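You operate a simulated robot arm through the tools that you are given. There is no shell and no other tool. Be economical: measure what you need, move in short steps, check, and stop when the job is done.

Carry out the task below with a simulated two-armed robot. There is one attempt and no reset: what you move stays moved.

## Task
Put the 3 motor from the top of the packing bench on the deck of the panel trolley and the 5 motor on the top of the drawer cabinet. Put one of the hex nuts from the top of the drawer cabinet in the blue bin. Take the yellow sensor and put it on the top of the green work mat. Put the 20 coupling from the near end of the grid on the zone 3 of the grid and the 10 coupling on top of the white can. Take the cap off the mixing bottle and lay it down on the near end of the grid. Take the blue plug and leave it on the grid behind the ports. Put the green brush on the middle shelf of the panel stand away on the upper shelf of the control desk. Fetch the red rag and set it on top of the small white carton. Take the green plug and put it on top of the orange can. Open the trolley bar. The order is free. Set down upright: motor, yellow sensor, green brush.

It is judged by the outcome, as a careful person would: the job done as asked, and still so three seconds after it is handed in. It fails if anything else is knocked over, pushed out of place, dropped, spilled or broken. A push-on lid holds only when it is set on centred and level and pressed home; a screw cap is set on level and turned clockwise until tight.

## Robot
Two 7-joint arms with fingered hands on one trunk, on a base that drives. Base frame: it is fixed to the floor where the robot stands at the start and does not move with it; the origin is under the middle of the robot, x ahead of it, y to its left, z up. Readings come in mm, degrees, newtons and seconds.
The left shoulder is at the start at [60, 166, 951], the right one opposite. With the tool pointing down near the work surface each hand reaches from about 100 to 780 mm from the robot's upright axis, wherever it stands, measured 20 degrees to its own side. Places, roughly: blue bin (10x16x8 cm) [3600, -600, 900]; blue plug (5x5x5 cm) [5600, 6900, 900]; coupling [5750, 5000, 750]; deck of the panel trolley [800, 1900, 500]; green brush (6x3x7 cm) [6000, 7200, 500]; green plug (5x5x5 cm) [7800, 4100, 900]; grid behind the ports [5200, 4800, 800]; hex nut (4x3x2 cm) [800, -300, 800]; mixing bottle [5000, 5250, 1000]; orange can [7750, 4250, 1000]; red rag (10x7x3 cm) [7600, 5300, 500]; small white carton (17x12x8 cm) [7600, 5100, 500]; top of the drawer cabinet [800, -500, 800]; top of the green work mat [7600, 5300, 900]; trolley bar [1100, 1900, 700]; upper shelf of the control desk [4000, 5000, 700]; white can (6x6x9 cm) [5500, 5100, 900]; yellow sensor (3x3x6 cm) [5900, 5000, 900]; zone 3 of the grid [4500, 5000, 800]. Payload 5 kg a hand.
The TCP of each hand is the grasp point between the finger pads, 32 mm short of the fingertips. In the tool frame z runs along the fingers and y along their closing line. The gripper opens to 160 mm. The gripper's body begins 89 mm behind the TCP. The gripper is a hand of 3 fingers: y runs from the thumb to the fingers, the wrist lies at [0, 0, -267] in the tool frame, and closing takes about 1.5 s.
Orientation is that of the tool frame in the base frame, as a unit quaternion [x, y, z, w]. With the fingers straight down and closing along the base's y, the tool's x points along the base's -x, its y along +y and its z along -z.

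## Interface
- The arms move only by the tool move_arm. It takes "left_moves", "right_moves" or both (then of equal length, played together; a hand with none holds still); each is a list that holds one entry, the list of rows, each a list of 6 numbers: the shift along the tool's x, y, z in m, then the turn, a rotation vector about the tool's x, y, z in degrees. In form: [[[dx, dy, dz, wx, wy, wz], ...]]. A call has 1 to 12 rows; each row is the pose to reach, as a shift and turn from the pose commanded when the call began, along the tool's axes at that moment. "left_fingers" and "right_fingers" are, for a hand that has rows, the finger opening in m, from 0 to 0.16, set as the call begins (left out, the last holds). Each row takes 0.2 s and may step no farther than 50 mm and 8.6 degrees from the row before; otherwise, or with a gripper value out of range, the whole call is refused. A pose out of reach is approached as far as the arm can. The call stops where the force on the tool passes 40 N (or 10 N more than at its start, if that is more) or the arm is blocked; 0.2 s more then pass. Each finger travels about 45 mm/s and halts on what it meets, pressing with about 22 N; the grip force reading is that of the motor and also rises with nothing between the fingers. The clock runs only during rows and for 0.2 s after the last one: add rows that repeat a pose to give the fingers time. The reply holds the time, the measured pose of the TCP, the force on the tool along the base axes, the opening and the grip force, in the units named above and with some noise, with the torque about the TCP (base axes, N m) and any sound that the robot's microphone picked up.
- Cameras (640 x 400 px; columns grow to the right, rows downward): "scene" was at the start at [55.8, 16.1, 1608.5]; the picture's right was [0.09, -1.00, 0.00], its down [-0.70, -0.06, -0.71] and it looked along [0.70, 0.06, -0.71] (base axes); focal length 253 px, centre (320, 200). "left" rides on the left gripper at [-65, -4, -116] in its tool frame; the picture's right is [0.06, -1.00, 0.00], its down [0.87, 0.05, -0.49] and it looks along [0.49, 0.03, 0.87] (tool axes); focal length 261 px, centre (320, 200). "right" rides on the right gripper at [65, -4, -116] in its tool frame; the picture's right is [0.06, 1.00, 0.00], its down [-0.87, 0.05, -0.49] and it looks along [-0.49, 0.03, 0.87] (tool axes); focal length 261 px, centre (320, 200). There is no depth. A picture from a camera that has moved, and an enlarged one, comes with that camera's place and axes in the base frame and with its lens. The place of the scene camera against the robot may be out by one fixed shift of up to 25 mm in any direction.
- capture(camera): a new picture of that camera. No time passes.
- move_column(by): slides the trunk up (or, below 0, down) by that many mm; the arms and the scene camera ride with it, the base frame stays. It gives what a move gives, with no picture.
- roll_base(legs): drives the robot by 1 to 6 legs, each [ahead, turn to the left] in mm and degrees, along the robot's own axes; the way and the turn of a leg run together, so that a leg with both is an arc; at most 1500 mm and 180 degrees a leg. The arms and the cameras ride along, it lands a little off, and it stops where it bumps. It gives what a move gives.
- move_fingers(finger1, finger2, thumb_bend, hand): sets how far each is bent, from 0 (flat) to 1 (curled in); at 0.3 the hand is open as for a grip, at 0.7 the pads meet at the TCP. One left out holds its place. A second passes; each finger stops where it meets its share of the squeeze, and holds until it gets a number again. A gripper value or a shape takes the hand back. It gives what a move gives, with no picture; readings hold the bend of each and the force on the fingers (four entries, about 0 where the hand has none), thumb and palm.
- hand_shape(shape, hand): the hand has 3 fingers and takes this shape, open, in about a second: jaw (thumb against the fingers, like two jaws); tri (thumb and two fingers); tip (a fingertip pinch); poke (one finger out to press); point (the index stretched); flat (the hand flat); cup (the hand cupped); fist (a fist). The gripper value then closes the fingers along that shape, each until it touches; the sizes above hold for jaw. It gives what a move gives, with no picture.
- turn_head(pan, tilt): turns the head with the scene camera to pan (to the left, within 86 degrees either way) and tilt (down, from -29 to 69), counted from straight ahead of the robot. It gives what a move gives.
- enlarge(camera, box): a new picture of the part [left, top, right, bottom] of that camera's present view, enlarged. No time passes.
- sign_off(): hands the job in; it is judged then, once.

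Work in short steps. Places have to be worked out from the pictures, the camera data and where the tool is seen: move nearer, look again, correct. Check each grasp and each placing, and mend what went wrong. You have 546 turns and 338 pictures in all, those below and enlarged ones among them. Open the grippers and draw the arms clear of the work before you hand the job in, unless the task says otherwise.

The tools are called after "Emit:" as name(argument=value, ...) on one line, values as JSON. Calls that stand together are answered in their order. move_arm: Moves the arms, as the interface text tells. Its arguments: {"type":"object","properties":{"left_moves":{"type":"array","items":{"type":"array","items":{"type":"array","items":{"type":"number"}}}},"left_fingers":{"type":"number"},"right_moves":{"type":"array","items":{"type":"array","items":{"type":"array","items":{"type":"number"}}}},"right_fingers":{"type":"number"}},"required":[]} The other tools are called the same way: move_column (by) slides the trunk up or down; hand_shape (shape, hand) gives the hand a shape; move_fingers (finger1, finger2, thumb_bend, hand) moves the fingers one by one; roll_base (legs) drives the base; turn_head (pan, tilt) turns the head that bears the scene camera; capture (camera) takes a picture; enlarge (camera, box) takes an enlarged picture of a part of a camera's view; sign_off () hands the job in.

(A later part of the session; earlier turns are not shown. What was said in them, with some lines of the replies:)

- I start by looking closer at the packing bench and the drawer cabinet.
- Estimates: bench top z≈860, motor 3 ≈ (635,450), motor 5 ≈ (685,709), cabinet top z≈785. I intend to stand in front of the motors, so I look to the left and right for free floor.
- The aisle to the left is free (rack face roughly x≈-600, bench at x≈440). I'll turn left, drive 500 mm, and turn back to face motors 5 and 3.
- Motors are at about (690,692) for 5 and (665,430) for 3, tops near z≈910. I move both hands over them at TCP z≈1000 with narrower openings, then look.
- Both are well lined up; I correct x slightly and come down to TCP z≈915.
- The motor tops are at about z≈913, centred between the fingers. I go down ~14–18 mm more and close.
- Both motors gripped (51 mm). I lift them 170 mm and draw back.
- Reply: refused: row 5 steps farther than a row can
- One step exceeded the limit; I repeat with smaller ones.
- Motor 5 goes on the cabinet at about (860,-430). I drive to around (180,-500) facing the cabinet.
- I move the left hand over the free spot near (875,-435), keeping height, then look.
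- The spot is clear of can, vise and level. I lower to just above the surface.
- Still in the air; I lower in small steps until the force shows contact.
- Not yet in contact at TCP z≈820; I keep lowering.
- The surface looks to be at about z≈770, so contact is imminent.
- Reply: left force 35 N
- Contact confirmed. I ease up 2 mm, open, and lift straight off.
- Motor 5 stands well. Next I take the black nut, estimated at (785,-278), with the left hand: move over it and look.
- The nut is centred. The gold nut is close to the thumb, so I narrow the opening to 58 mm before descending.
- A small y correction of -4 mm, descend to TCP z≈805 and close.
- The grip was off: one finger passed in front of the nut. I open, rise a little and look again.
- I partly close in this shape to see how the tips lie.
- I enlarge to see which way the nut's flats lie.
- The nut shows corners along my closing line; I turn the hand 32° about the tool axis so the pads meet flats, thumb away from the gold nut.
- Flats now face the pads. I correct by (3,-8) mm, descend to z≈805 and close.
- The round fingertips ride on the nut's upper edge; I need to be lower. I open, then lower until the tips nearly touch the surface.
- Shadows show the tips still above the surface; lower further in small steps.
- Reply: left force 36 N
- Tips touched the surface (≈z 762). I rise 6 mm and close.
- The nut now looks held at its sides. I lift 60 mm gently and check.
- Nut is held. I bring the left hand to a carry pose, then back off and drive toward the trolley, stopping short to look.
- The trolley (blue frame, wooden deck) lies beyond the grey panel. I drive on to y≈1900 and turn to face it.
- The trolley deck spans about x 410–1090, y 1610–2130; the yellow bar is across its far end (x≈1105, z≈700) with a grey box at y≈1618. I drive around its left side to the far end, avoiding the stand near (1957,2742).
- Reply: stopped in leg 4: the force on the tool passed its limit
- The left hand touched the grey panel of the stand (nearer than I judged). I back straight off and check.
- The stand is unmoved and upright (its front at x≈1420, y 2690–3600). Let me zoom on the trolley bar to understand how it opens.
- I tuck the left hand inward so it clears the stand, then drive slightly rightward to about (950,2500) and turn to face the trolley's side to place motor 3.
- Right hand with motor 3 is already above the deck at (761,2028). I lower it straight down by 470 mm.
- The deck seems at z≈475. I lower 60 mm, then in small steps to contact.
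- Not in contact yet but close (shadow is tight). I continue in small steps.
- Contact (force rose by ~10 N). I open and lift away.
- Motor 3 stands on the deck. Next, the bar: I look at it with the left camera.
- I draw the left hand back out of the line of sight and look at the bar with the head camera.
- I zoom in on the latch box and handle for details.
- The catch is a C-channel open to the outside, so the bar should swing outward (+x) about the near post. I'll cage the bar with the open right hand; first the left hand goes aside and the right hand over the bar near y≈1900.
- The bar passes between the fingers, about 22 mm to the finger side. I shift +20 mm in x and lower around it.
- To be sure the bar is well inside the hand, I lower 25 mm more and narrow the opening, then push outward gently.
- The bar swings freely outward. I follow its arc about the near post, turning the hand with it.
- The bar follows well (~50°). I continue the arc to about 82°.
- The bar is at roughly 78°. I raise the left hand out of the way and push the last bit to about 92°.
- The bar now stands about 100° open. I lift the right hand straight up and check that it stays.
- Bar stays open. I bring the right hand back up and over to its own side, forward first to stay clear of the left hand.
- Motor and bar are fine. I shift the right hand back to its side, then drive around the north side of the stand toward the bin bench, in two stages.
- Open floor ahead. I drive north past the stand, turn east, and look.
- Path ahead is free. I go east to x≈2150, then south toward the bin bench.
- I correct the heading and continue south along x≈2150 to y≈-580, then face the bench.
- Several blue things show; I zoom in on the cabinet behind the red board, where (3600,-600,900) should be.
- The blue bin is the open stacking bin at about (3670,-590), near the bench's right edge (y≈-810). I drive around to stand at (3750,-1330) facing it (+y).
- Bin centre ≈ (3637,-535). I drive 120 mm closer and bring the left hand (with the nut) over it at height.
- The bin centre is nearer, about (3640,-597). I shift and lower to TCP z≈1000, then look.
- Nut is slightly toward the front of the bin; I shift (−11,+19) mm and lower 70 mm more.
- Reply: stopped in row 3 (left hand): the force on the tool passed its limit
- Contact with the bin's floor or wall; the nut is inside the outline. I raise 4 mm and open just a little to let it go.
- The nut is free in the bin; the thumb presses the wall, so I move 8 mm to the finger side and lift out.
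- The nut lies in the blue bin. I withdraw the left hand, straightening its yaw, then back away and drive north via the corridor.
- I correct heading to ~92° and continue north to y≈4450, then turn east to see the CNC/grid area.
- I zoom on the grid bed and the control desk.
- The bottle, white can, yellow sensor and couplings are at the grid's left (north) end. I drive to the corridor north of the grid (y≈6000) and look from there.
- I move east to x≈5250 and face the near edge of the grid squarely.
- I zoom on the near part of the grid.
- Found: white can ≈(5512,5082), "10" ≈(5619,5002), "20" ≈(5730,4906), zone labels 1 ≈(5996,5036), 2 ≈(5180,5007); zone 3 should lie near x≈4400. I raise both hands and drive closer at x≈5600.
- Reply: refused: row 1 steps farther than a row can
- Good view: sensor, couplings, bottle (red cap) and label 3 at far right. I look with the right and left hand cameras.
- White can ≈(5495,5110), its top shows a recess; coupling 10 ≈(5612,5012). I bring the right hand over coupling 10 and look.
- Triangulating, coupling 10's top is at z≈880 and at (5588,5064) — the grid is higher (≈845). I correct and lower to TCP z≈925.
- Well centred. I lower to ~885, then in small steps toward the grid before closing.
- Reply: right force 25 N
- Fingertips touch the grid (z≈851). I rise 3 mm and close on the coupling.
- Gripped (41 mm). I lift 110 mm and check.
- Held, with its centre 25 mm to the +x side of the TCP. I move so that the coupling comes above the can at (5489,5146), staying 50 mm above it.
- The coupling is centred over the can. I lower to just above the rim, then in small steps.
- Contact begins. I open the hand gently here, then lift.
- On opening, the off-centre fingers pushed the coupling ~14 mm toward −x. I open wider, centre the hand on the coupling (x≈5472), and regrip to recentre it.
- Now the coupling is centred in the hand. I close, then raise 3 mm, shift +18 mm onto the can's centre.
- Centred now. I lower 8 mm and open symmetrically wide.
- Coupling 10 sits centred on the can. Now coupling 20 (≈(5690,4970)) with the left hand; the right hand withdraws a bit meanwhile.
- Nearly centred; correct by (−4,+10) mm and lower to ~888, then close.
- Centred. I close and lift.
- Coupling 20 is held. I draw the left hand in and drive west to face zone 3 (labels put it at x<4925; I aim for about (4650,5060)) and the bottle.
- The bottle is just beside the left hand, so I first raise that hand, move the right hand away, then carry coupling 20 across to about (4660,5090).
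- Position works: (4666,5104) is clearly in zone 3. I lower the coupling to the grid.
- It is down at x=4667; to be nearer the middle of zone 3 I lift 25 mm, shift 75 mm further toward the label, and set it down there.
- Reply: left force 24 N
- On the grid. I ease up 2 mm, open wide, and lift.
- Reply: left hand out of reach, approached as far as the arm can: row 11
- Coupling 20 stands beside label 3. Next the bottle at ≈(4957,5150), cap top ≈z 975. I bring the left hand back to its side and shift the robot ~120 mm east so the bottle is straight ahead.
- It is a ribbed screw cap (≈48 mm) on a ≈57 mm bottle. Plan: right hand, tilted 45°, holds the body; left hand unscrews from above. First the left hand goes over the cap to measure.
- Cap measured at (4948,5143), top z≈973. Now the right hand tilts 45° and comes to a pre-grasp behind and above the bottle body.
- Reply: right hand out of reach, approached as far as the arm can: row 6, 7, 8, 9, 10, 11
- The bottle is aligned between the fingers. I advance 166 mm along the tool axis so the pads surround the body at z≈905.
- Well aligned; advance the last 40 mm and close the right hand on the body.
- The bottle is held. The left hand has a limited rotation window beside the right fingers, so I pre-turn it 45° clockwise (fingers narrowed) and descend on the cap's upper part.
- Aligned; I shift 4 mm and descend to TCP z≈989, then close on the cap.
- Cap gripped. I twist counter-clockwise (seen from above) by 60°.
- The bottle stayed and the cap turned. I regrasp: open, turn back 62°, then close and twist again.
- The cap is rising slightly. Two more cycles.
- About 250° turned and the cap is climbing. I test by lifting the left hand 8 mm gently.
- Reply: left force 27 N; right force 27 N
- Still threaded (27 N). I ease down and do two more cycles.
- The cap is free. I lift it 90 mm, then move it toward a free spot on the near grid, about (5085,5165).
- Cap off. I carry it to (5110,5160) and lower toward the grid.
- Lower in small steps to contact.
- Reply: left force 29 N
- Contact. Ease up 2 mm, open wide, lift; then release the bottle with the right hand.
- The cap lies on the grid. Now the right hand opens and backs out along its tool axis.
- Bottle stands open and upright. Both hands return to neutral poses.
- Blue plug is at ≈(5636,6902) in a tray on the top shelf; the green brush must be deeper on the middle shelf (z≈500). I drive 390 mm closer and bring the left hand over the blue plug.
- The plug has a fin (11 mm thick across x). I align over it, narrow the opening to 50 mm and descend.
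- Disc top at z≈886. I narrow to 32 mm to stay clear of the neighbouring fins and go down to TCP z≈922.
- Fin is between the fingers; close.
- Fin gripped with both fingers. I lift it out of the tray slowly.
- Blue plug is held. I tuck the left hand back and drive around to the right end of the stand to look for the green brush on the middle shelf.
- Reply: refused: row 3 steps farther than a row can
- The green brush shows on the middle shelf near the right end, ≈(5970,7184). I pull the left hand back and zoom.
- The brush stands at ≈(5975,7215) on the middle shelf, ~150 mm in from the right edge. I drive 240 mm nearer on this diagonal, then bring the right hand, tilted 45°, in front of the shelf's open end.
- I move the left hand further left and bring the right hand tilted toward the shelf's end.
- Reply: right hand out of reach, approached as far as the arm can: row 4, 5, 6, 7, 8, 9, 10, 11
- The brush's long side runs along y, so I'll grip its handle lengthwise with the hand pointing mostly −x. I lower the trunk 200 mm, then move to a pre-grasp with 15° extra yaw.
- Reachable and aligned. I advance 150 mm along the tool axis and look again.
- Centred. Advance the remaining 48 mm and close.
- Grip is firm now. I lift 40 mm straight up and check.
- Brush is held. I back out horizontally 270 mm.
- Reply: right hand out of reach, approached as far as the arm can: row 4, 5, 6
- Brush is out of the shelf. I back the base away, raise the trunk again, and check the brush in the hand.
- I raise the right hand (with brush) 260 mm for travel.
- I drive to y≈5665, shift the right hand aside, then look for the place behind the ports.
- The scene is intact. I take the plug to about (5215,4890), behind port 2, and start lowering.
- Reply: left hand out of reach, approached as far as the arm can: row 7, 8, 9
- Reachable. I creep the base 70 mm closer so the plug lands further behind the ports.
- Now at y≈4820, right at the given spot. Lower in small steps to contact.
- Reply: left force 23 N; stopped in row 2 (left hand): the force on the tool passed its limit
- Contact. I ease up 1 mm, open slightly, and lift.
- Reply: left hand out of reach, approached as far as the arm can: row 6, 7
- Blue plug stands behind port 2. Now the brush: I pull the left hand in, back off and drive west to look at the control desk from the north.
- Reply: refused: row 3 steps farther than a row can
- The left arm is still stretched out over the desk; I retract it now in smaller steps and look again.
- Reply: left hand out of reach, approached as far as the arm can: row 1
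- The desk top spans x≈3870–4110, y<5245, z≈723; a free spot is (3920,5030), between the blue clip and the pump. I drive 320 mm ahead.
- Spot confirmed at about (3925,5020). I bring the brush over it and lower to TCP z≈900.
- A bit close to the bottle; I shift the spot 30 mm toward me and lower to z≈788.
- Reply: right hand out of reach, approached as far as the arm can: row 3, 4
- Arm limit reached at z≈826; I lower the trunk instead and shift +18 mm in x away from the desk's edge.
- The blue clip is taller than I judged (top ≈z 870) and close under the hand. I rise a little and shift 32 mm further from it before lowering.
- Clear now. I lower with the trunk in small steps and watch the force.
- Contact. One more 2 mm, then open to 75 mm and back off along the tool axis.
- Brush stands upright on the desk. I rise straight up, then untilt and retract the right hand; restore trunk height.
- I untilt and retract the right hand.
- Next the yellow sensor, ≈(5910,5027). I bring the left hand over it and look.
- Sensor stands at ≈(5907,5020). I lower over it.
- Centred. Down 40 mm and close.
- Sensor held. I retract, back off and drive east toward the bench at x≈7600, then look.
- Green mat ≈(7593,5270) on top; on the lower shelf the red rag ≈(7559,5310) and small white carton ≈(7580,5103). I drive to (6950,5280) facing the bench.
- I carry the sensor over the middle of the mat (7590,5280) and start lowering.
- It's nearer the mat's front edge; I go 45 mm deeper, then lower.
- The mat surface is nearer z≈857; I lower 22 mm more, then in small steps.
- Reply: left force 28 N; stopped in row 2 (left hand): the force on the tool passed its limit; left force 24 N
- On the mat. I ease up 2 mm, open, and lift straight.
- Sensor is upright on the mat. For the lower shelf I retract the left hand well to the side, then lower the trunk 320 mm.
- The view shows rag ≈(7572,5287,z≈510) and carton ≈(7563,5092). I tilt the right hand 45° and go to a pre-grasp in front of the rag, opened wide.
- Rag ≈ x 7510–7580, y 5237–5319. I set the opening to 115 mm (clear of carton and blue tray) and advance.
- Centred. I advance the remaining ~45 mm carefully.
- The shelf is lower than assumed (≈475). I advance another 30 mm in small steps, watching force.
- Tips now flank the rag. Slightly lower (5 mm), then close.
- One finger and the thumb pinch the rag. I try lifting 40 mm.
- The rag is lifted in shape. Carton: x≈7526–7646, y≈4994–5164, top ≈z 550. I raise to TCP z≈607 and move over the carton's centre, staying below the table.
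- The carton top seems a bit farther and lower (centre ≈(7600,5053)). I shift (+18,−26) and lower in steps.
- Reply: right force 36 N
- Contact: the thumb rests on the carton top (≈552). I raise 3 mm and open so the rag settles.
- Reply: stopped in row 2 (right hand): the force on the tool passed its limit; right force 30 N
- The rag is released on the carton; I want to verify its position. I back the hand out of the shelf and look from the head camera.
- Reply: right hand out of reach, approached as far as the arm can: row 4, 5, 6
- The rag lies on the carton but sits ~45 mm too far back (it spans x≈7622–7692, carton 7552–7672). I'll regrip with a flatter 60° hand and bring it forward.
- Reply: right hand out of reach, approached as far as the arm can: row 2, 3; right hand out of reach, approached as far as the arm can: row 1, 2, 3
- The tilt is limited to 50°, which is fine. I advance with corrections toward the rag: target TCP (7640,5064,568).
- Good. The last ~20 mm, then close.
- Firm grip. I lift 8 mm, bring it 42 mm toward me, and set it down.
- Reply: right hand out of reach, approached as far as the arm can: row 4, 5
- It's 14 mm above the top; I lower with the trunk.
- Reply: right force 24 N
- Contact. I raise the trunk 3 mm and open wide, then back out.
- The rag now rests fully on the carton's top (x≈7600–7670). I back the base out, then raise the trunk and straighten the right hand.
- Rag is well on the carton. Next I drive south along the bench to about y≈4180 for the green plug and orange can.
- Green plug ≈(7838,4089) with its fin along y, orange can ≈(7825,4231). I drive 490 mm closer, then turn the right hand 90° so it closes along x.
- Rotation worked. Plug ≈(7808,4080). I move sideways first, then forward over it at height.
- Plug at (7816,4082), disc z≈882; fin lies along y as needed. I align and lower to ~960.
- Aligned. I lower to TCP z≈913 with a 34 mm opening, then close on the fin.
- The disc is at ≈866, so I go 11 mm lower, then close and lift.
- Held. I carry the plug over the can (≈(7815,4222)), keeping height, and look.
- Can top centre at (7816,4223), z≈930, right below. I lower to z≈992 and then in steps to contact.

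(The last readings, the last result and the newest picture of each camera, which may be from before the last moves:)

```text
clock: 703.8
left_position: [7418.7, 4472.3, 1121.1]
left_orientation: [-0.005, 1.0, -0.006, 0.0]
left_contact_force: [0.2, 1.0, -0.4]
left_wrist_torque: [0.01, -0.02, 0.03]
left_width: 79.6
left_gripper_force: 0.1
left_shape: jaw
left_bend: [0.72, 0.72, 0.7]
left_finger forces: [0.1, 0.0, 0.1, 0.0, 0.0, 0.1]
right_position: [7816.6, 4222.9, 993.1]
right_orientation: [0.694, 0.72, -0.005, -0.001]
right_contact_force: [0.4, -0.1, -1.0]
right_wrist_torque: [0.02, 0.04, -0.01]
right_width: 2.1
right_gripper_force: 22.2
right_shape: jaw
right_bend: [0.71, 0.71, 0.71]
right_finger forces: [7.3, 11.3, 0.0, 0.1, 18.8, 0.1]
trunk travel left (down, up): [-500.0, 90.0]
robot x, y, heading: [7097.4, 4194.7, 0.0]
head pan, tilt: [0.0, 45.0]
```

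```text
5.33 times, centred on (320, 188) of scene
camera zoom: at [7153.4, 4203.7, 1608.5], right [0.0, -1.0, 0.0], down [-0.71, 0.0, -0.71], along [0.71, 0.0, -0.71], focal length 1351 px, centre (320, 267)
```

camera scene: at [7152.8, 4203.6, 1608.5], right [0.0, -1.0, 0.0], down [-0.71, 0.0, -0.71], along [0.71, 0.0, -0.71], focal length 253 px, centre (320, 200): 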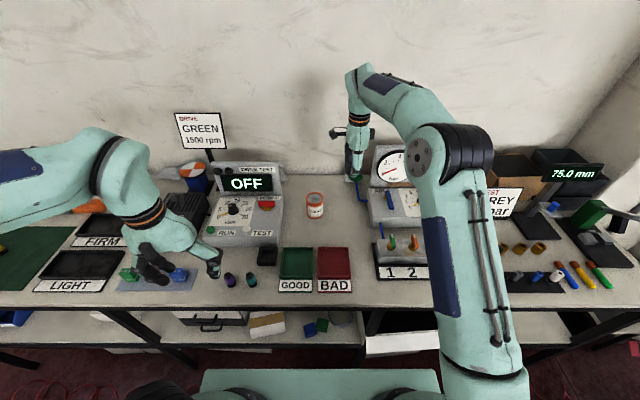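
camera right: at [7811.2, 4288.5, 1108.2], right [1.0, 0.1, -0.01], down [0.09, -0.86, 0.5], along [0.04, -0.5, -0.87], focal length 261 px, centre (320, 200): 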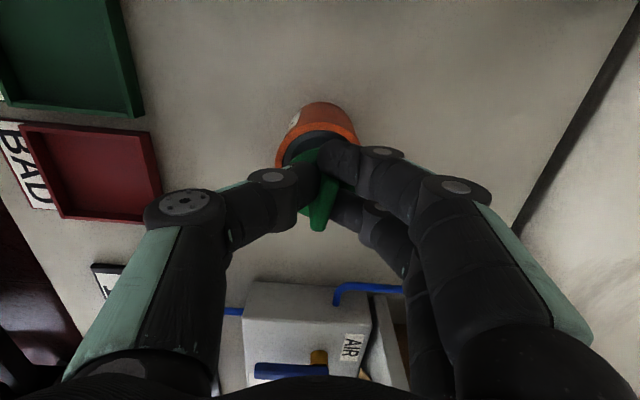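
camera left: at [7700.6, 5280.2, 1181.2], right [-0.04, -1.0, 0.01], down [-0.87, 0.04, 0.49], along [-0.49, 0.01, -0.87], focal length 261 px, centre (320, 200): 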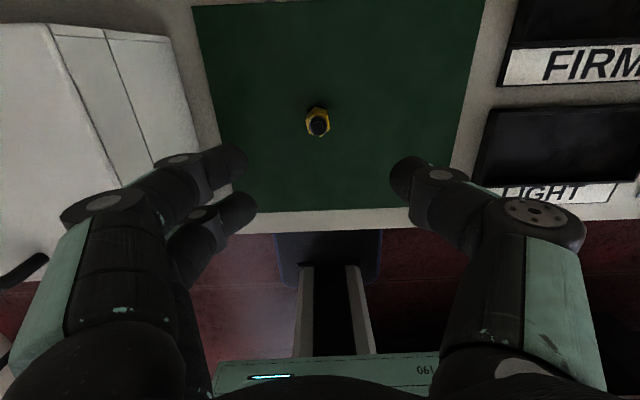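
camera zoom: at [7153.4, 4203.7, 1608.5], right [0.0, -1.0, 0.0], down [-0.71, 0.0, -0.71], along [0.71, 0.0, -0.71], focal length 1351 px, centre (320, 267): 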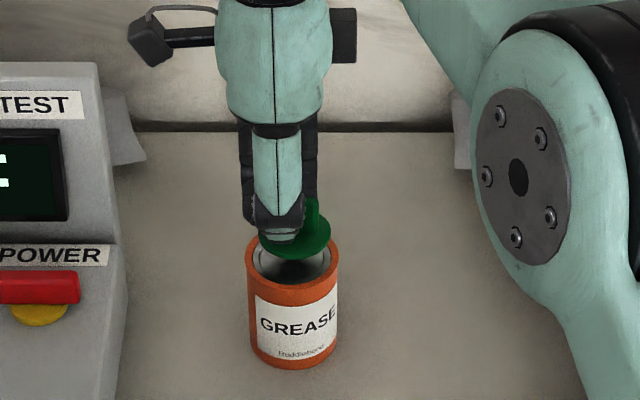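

Aligned. Now small steps down.

Emit:
move_arm(right_moves=[[[0, 0, 0.003, 0, 0, 0], [0, 0, 0.006, 0, 0, 0], [0, 0, 0.009, 0, 0, 0]]])

Emit:
move_arm(right_moves=[[[0, 0, 0.002, 0, 0, 0], [0, 0, 0.004, 0, 0, 0], [0, 0, 0.006, 0, 0, 0]]])

Emit:
move_arm(right_moves=[[[0, 0, 0.002, 0, 0, 0], [0, 0, 0.004, 0, 0, 0], [0, 0, 0.006, 0, 0, 0]]])

Emit:
enlarge(camera="scene", box=[290, 150, 350, 225])

```text
clock: 704.6
left_position: [7418.4, 4471.9, 1120.8]
left_orientation: [-0.005, 1.0, -0.005, 0.0]
left_contact_force: [0.1, -0.1, 0.0]
left_wrist_torque: [0.04, 0.03, -0.01]
left_width: 79.7
left_gripper_force: 0.0
left_shape: jaw
left_bend: [0.72, 0.72, 0.7]
left_finger forces: [0.0, 0.0, 0.1, 0.0, 0.1, 0.0]
right_position: [7816.5, 4222.8, 986.2]
right_orientation: [0.695, 0.719, -0.004, 0.0]
right_contact_force: [0.4, 0.8, 3.2]
right_wrist_torque: [-0.01, -0.05, -0.01]
right_width: 2.0
right_gripper_force: 22.0
right_shape: jaw
right_bend: [0.71, 0.71, 0.71]
right_finger forces: [7.2, 11.7, 0.0, 0.0, 20.7, 0.0]
trunk travel left (down, up): [-500.0, 90.0]
robot x, y, heading: [7097.9, 4194.0, 0.1]
head pan, tilt: [0.0, 45.0]
```

```text
clock: 705.4
left_position: [7416.2, 4470.6, 1122.5]
left_orientation: [-0.004, 1.0, -0.006, 0.0]
left_contact_force: [0.4, -0.3, -0.7]
left_wrist_torque: [-0.02, -0.03, -0.02]
left_width: 79.4
left_gripper_force: 0.0
left_shape: jaw
left_bend: [0.72, 0.72, 0.7]
left_finger forces: [0.0, 0.0, 0.1, 0.0, 0.0, 0.0]
right_position: [7815.4, 4223.0, 984.1]
right_orientation: [0.695, 0.719, -0.001, 0.001]
right_contact_force: [-1.8, 0.8, 35.0]
right_wrist_torque: [-0.06, 0.06, 0.03]
right_width: 4.2
right_gripper_force: 22.2
right_shape: jaw
right_bend: [0.71, 0.72, 0.71]
right_finger forces: [8.4, 19.8, 0.1, 0.0, 38.9, 0.0]
trunk travel left (down, up): [-500.0, 90.0]
robot x, y, heading: [7097.0, 4194.3, 0.1]
head pan, tilt: [0.0, 45.0]
```

```text
clock: 705.8
left_position: [7417.8, 4471.0, 1121.3]
left_orientation: [-0.004, 1.0, -0.006, 0.0]
left_contact_force: [0.4, -1.5, -1.0]
left_wrist_torque: [-0.01, 0.03, 0.0]
left_width: 79.6
left_gripper_force: 0.0
left_shape: jaw
left_bend: [0.72, 0.72, 0.7]
left_finger forces: [0.0, 0.1, 0.1, 0.1, 0.0, 0.1]
right_position: [7817.4, 4223.3, 983.5]
right_orientation: [0.695, 0.719, 0.001, 0.002]
right_contact_force: [-5.2, -1.8, 20.1]
right_wrist_torque: [-0.08, 0.22, 0.04]
right_width: 3.8
right_gripper_force: 22.0
right_shape: jaw
right_bend: [0.71, 0.72, 0.71]
right_finger forces: [7.7, 13.6, 0.0, 0.0, 35.7, 0.0]
trunk travel left (down, up): [-500.0, 90.0]
robot x, y, heading: [7094.0, 4192.7, 0.1]
head pan, tilt: [0.0, 45.0]
stopped in row 2 (right hand): the force on the tool passed its limit (the readings are from after the stop); the commanded pose is now the measured one
```

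```text
5.33 times, centred on (320, 188) of scene
camera zoom: at [7151.6, 4203.4, 1608.3], right [0.0, -1.0, 0.0], down [-0.71, 0.0, -0.71], along [0.71, 0.0, -0.71], focal length 1351 px, centre (320, 267)
```

zoom: 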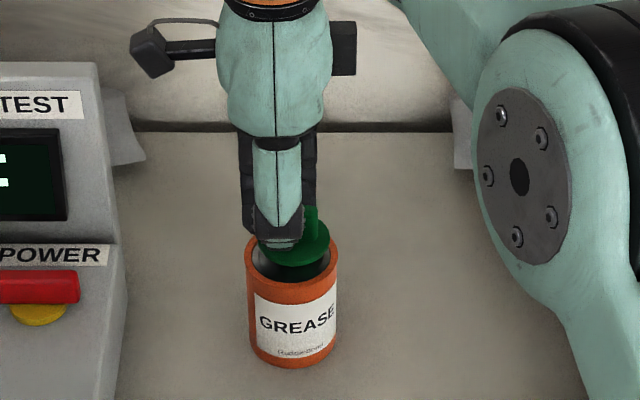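

The plug's stem rests on the can's top, centred. I ease up 2 mm, open gently, and lift.

Emit:
move_arm(right_moves=[[[0, 0, -0.002, 0, 0, 0], [0, 0, -0.002, 0, 0, 0]]])

Emit:
move_arm(right_moves=[[[0, 0, 0, 0, 0, 0], [0, 0, 0, 0, 0, 0], [0, 0, 0, 0, 0, 0], [0, 0, 0, 0, 0, 0]]], right_fingers=0.045)

Emit:
enlarge(camera="scene", box=[290, 150, 350, 225])

Emit:
capture(camera="right")

```text
clock: 706.4
left_position: [7416.4, 4471.2, 1121.9]
left_orientation: [-0.005, 1.0, -0.006, 0.001]
left_contact_force: [-0.6, -0.2, -0.6]
left_wrist_torque: [0.0, -0.01, -0.02]
left_width: 79.7
left_gripper_force: 0.1
left_shape: jaw
left_bend: [0.72, 0.72, 0.7]
left_finger forces: [0.0, 0.0, 0.0, 0.1, 0.0, 0.1]
right_position: [7816.3, 4223.8, 984.6]
right_orientation: [0.695, 0.719, -0.001, 0.003]
right_contact_force: [-2.1, -0.5, 17.5]
right_wrist_torque: [-0.09, 0.02, -0.03]
right_width: 3.7
right_gripper_force: 22.0
right_shape: jaw
right_bend: [0.71, 0.72, 0.71]
right_finger forces: [8.0, 14.9, 0.1, 0.0, 32.0, 0.0]
trunk travel left (down, up): [-500.0, 90.0]
robot x, y, heading: [7098.1, 4192.2, 0.1]
head pan, tilt: [0.0, 45.0]
```

```text
clock: 707.4
left_position: [7417.9, 4470.9, 1119.9]
left_orientation: [-0.005, 1.0, -0.006, -0.001]
left_contact_force: [0.2, 0.4, 0.2]
left_wrist_torque: [-0.02, 0.0, -0.01]
left_width: 79.7
left_gripper_force: 0.1
left_shape: jaw
left_bend: [0.72, 0.72, 0.7]
left_finger forces: [0.1, 0.0, 0.0, 0.1, 0.1, 0.0]
right_position: [7815.7, 4224.1, 981.7]
right_orientation: [0.694, 0.72, -0.001, 0.001]
right_contact_force: [0.0, -0.2, -0.5]
right_wrist_torque: [-0.01, -0.02, -0.04]
right_width: 44.9
right_gripper_force: 0.0
right_shape: jaw
right_bend: [0.73, 0.73, 0.7]
right_finger forces: [0.0, 0.0, 0.1, 0.0, 0.0, 0.0]
trunk travel left (down, up): [-500.0, 90.0]
robot x, y, heading: [7097.6, 4194.1, 0.1]
head pan, tilt: [0.0, 45.0]
```

```text
5.33 times, centred on (320, 188) of scene
camera zoom: at [7153.2, 4203.7, 1608.5], right [0.0, -1.0, 0.0], down [-0.71, 0.0, -0.71], along [0.71, 0.0, -0.71], focal length 1351 px, centre (320, 267)
```

zoom: 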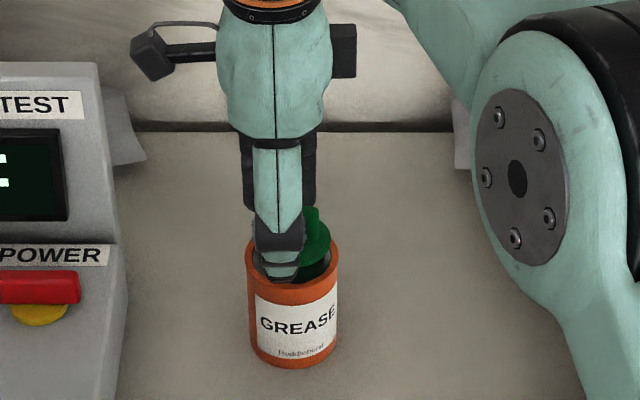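

```text
109 pictures are left
camera right: at [7811.0, 4288.5, 1097.3], right [1.0, 0.1, 0.0], down [0.09, -0.86, 0.5], along [0.05, -0.49, -0.87], focal length 261 px, centre (320, 200)
```

right: 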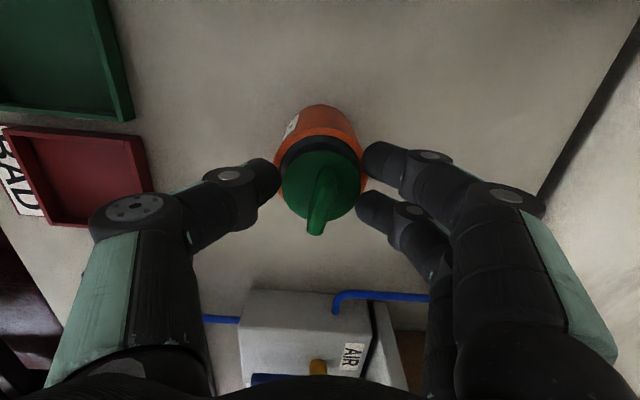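

Plug sits on the can. I lift the hand straight up and check.

Emit:
move_arm(right_moves=[[[0, 0, -0.03, 0, 0, 0], [0, 0, -0.07, 0, 0, 0], [0, 0, -0.11, 0, 0, 0], [0, 0, -0.15, 0, 0, 0]]])

Emit:
enlarge(camera="scene", box=[285, 160, 345, 230])

Emit:
capture(camera="right")

```text
clock: 708.4
left_position: [7418.7, 4471.8, 1120.5]
left_orientation: [-0.004, 1.0, -0.006, 0.0]
left_contact_force: [-1.4, 0.0, 0.1]
left_wrist_torque: [-0.01, -0.06, 0.02]
left_width: 79.9
left_gripper_force: 0.0
left_shape: jaw
left_bend: [0.72, 0.72, 0.7]
left_finger forces: [0.1, 0.0, 0.0, 0.1, 0.1, 0.0]
right_position: [7816.7, 4225.2, 1122.9]
right_orientation: [0.694, 0.72, -0.002, 0.001]
right_contact_force: [-1.0, -1.1, -0.6]
right_wrist_torque: [0.02, -0.01, -0.02]
right_width: 44.9
right_gripper_force: 0.1
right_shape: jaw
right_bend: [0.73, 0.73, 0.7]
right_finger forces: [0.0, 0.0, 0.0, 0.0, 0.0, 0.0]
right hand out of reach, approached as far as the arm can: row 4
trunk travel left (down, up): [-500.0, 90.0]
robot x, y, heading: [7095.7, 4192.4, 0.3]
head pan, tilt: [0.0, 45.0]
```

```text
5.71 times, centred on (315, 195) of scene
camera zoom: at [7153.0, 4203.9, 1608.6], right [0.0, -1.0, 0.0], down [-0.71, 0.0, -0.71], along [0.71, 0.0, -0.71], focal length 1447 px, centre (349, 229)
```

zoom: 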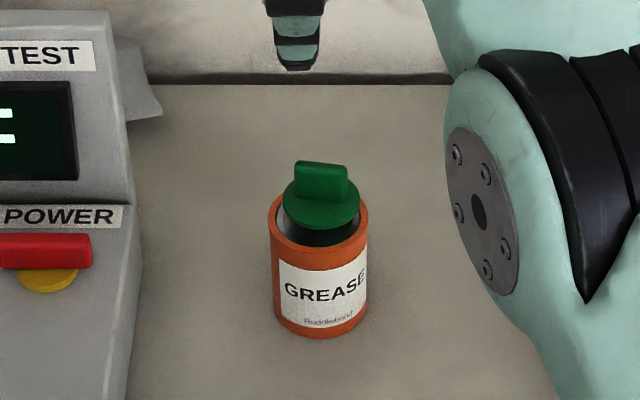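

```text
107 pictures are left
camera right: at [7809.5, 4290.6, 1238.0], right [1.0, 0.1, 0.0], down [0.09, -0.86, 0.49], along [0.05, -0.49, -0.87], focal length 261 px, centre (320, 200)
```

right: 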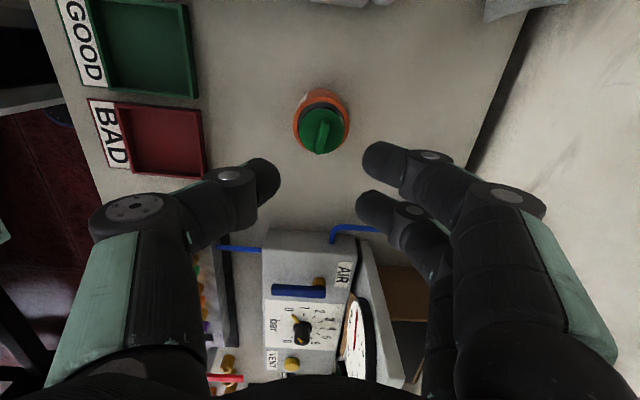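

All items are placed. I draw the right hand back over the front edge, open both grippers, and back the robot away from the bench.

Emit:
move_arm(right_moves=[[[0, -0.04, 0, 0, 0, 0], [0, -0.08, 0, 0, 0, 0], [0, -0.12, 0, 0, 0, 0], [0, -0.16, 0, 0, 0, 0], [0, -0.2, 0, 0, 0, 0], [0, -0.24, 0, 0, 0, 0], [0, -0.28, 0, 0, 0, 0], [0, -0.32, 0, 0, 0, 0]]], right_fingers=0.1)

Emit:
roll_base(legs=[[-400, 0]])

Emit:
capture(camera="scene")

```text
clock: 710.2
left_position: [7418.1, 4471.3, 1120.9]
left_orientation: [-0.004, 1.0, -0.006, -0.001]
left_contact_force: [-0.4, -0.3, 1.3]
left_wrist_torque: [-0.02, -0.03, 0.01]
left_width: 79.7
left_gripper_force: 0.1
left_shape: jaw
left_bend: [0.72, 0.72, 0.7]
left_finger forces: [0.2, 0.1, 0.0, 0.0, 0.1, 0.1]
right_position: [7496.6, 4214.2, 1121.6]
right_orientation: [0.695, 0.719, 0.0, 0.001]
right_contact_force: [-0.2, -0.8, -0.4]
right_wrist_torque: [-0.01, -0.02, -0.02]
right_width: 99.5
right_gripper_force: 0.1
right_shape: jaw
right_bend: [0.71, 0.71, 0.69]
right_finger forces: [0.1, 0.0, 0.0, 0.0, 0.0, 0.0]
trunk travel left (down, up): [-500.0, 90.0]
robot x, y, heading: [7098.7, 4194.6, -0.2]
head pan, tilt: [0.0, 45.0]
```

```text
clock: 712.7
left_position: [7027.2, 4470.0, 1120.8]
left_orientation: [-0.004, 1.0, -0.006, 0.001]
left_contact_force: [-0.9, -0.7, -0.3]
left_wrist_torque: [0.02, -0.03, -0.01]
left_width: 79.3
left_gripper_force: 0.1
left_shape: jaw
left_bend: [0.72, 0.72, 0.7]
left_finger forces: [0.1, 0.0, 0.0, 0.0, 0.1, 0.0]
right_position: [7106.9, 4212.4, 1121.5]
right_orientation: [0.695, 0.719, -0.001, 0.002]
right_contact_force: [-0.9, 0.5, -0.5]
right_wrist_torque: [-0.04, -0.04, 0.0]
right_width: 99.8
right_gripper_force: 0.1
right_shape: jaw
right_bend: [0.71, 0.71, 0.69]
right_finger forces: [0.0, 0.1, 0.0, 0.0, 0.0, 0.0]
trunk travel left (down, up): [-500.0, 90.0]
robot x, y, heading: [6709.5, 4191.7, 0.1]
head pan, tilt: [0.0, 45.0]
```

```text
106 pictures are left
camera scene: at [6762.5, 4203.0, 1608.6], right [0.0, -1.0, 0.0], down [-0.71, 0.0, -0.71], along [0.71, 0.0, -0.71], focal length 253 px, centre (320, 200)
```

scene: 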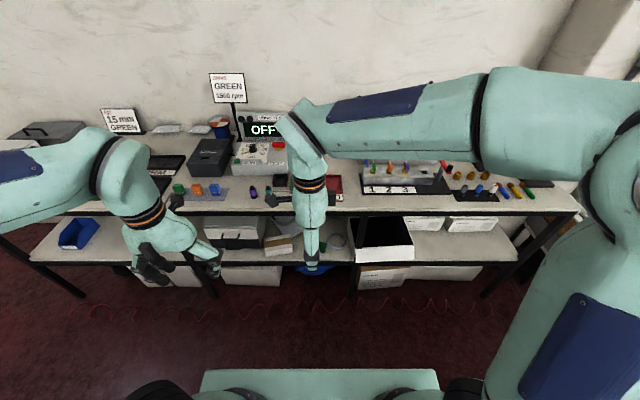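

Everything is in place and the arms are clear; I hand in the job.

Emit:
sign_off()

```text
The job is handed in.
```

I did every item on the list and handed the job in. I checked each placing by camera when I set it down, but I didn't go back round to check the earlier ones again.

- **Bump:** while driving round the panel trolley, my left hand touched the grey panel of the stand beside it. The robot stopped and I backed off. The stand looked upright and unmoved.
- **Blue bin:** my thumb pressed the bin's wall while letting go of the nut. The bin may have shifted about a centimetre, though my measurements afterwards showed no clear move.
- **20 coupling:** the zone edges were not fully clear, so I set it beside the "3" label.
- **Red rag:** it rests on top of the carton, slightly turned and toward the back.
- **Trolley bar:** it is about 100 degrees open. It swings freely, and it stayed put when I let go.
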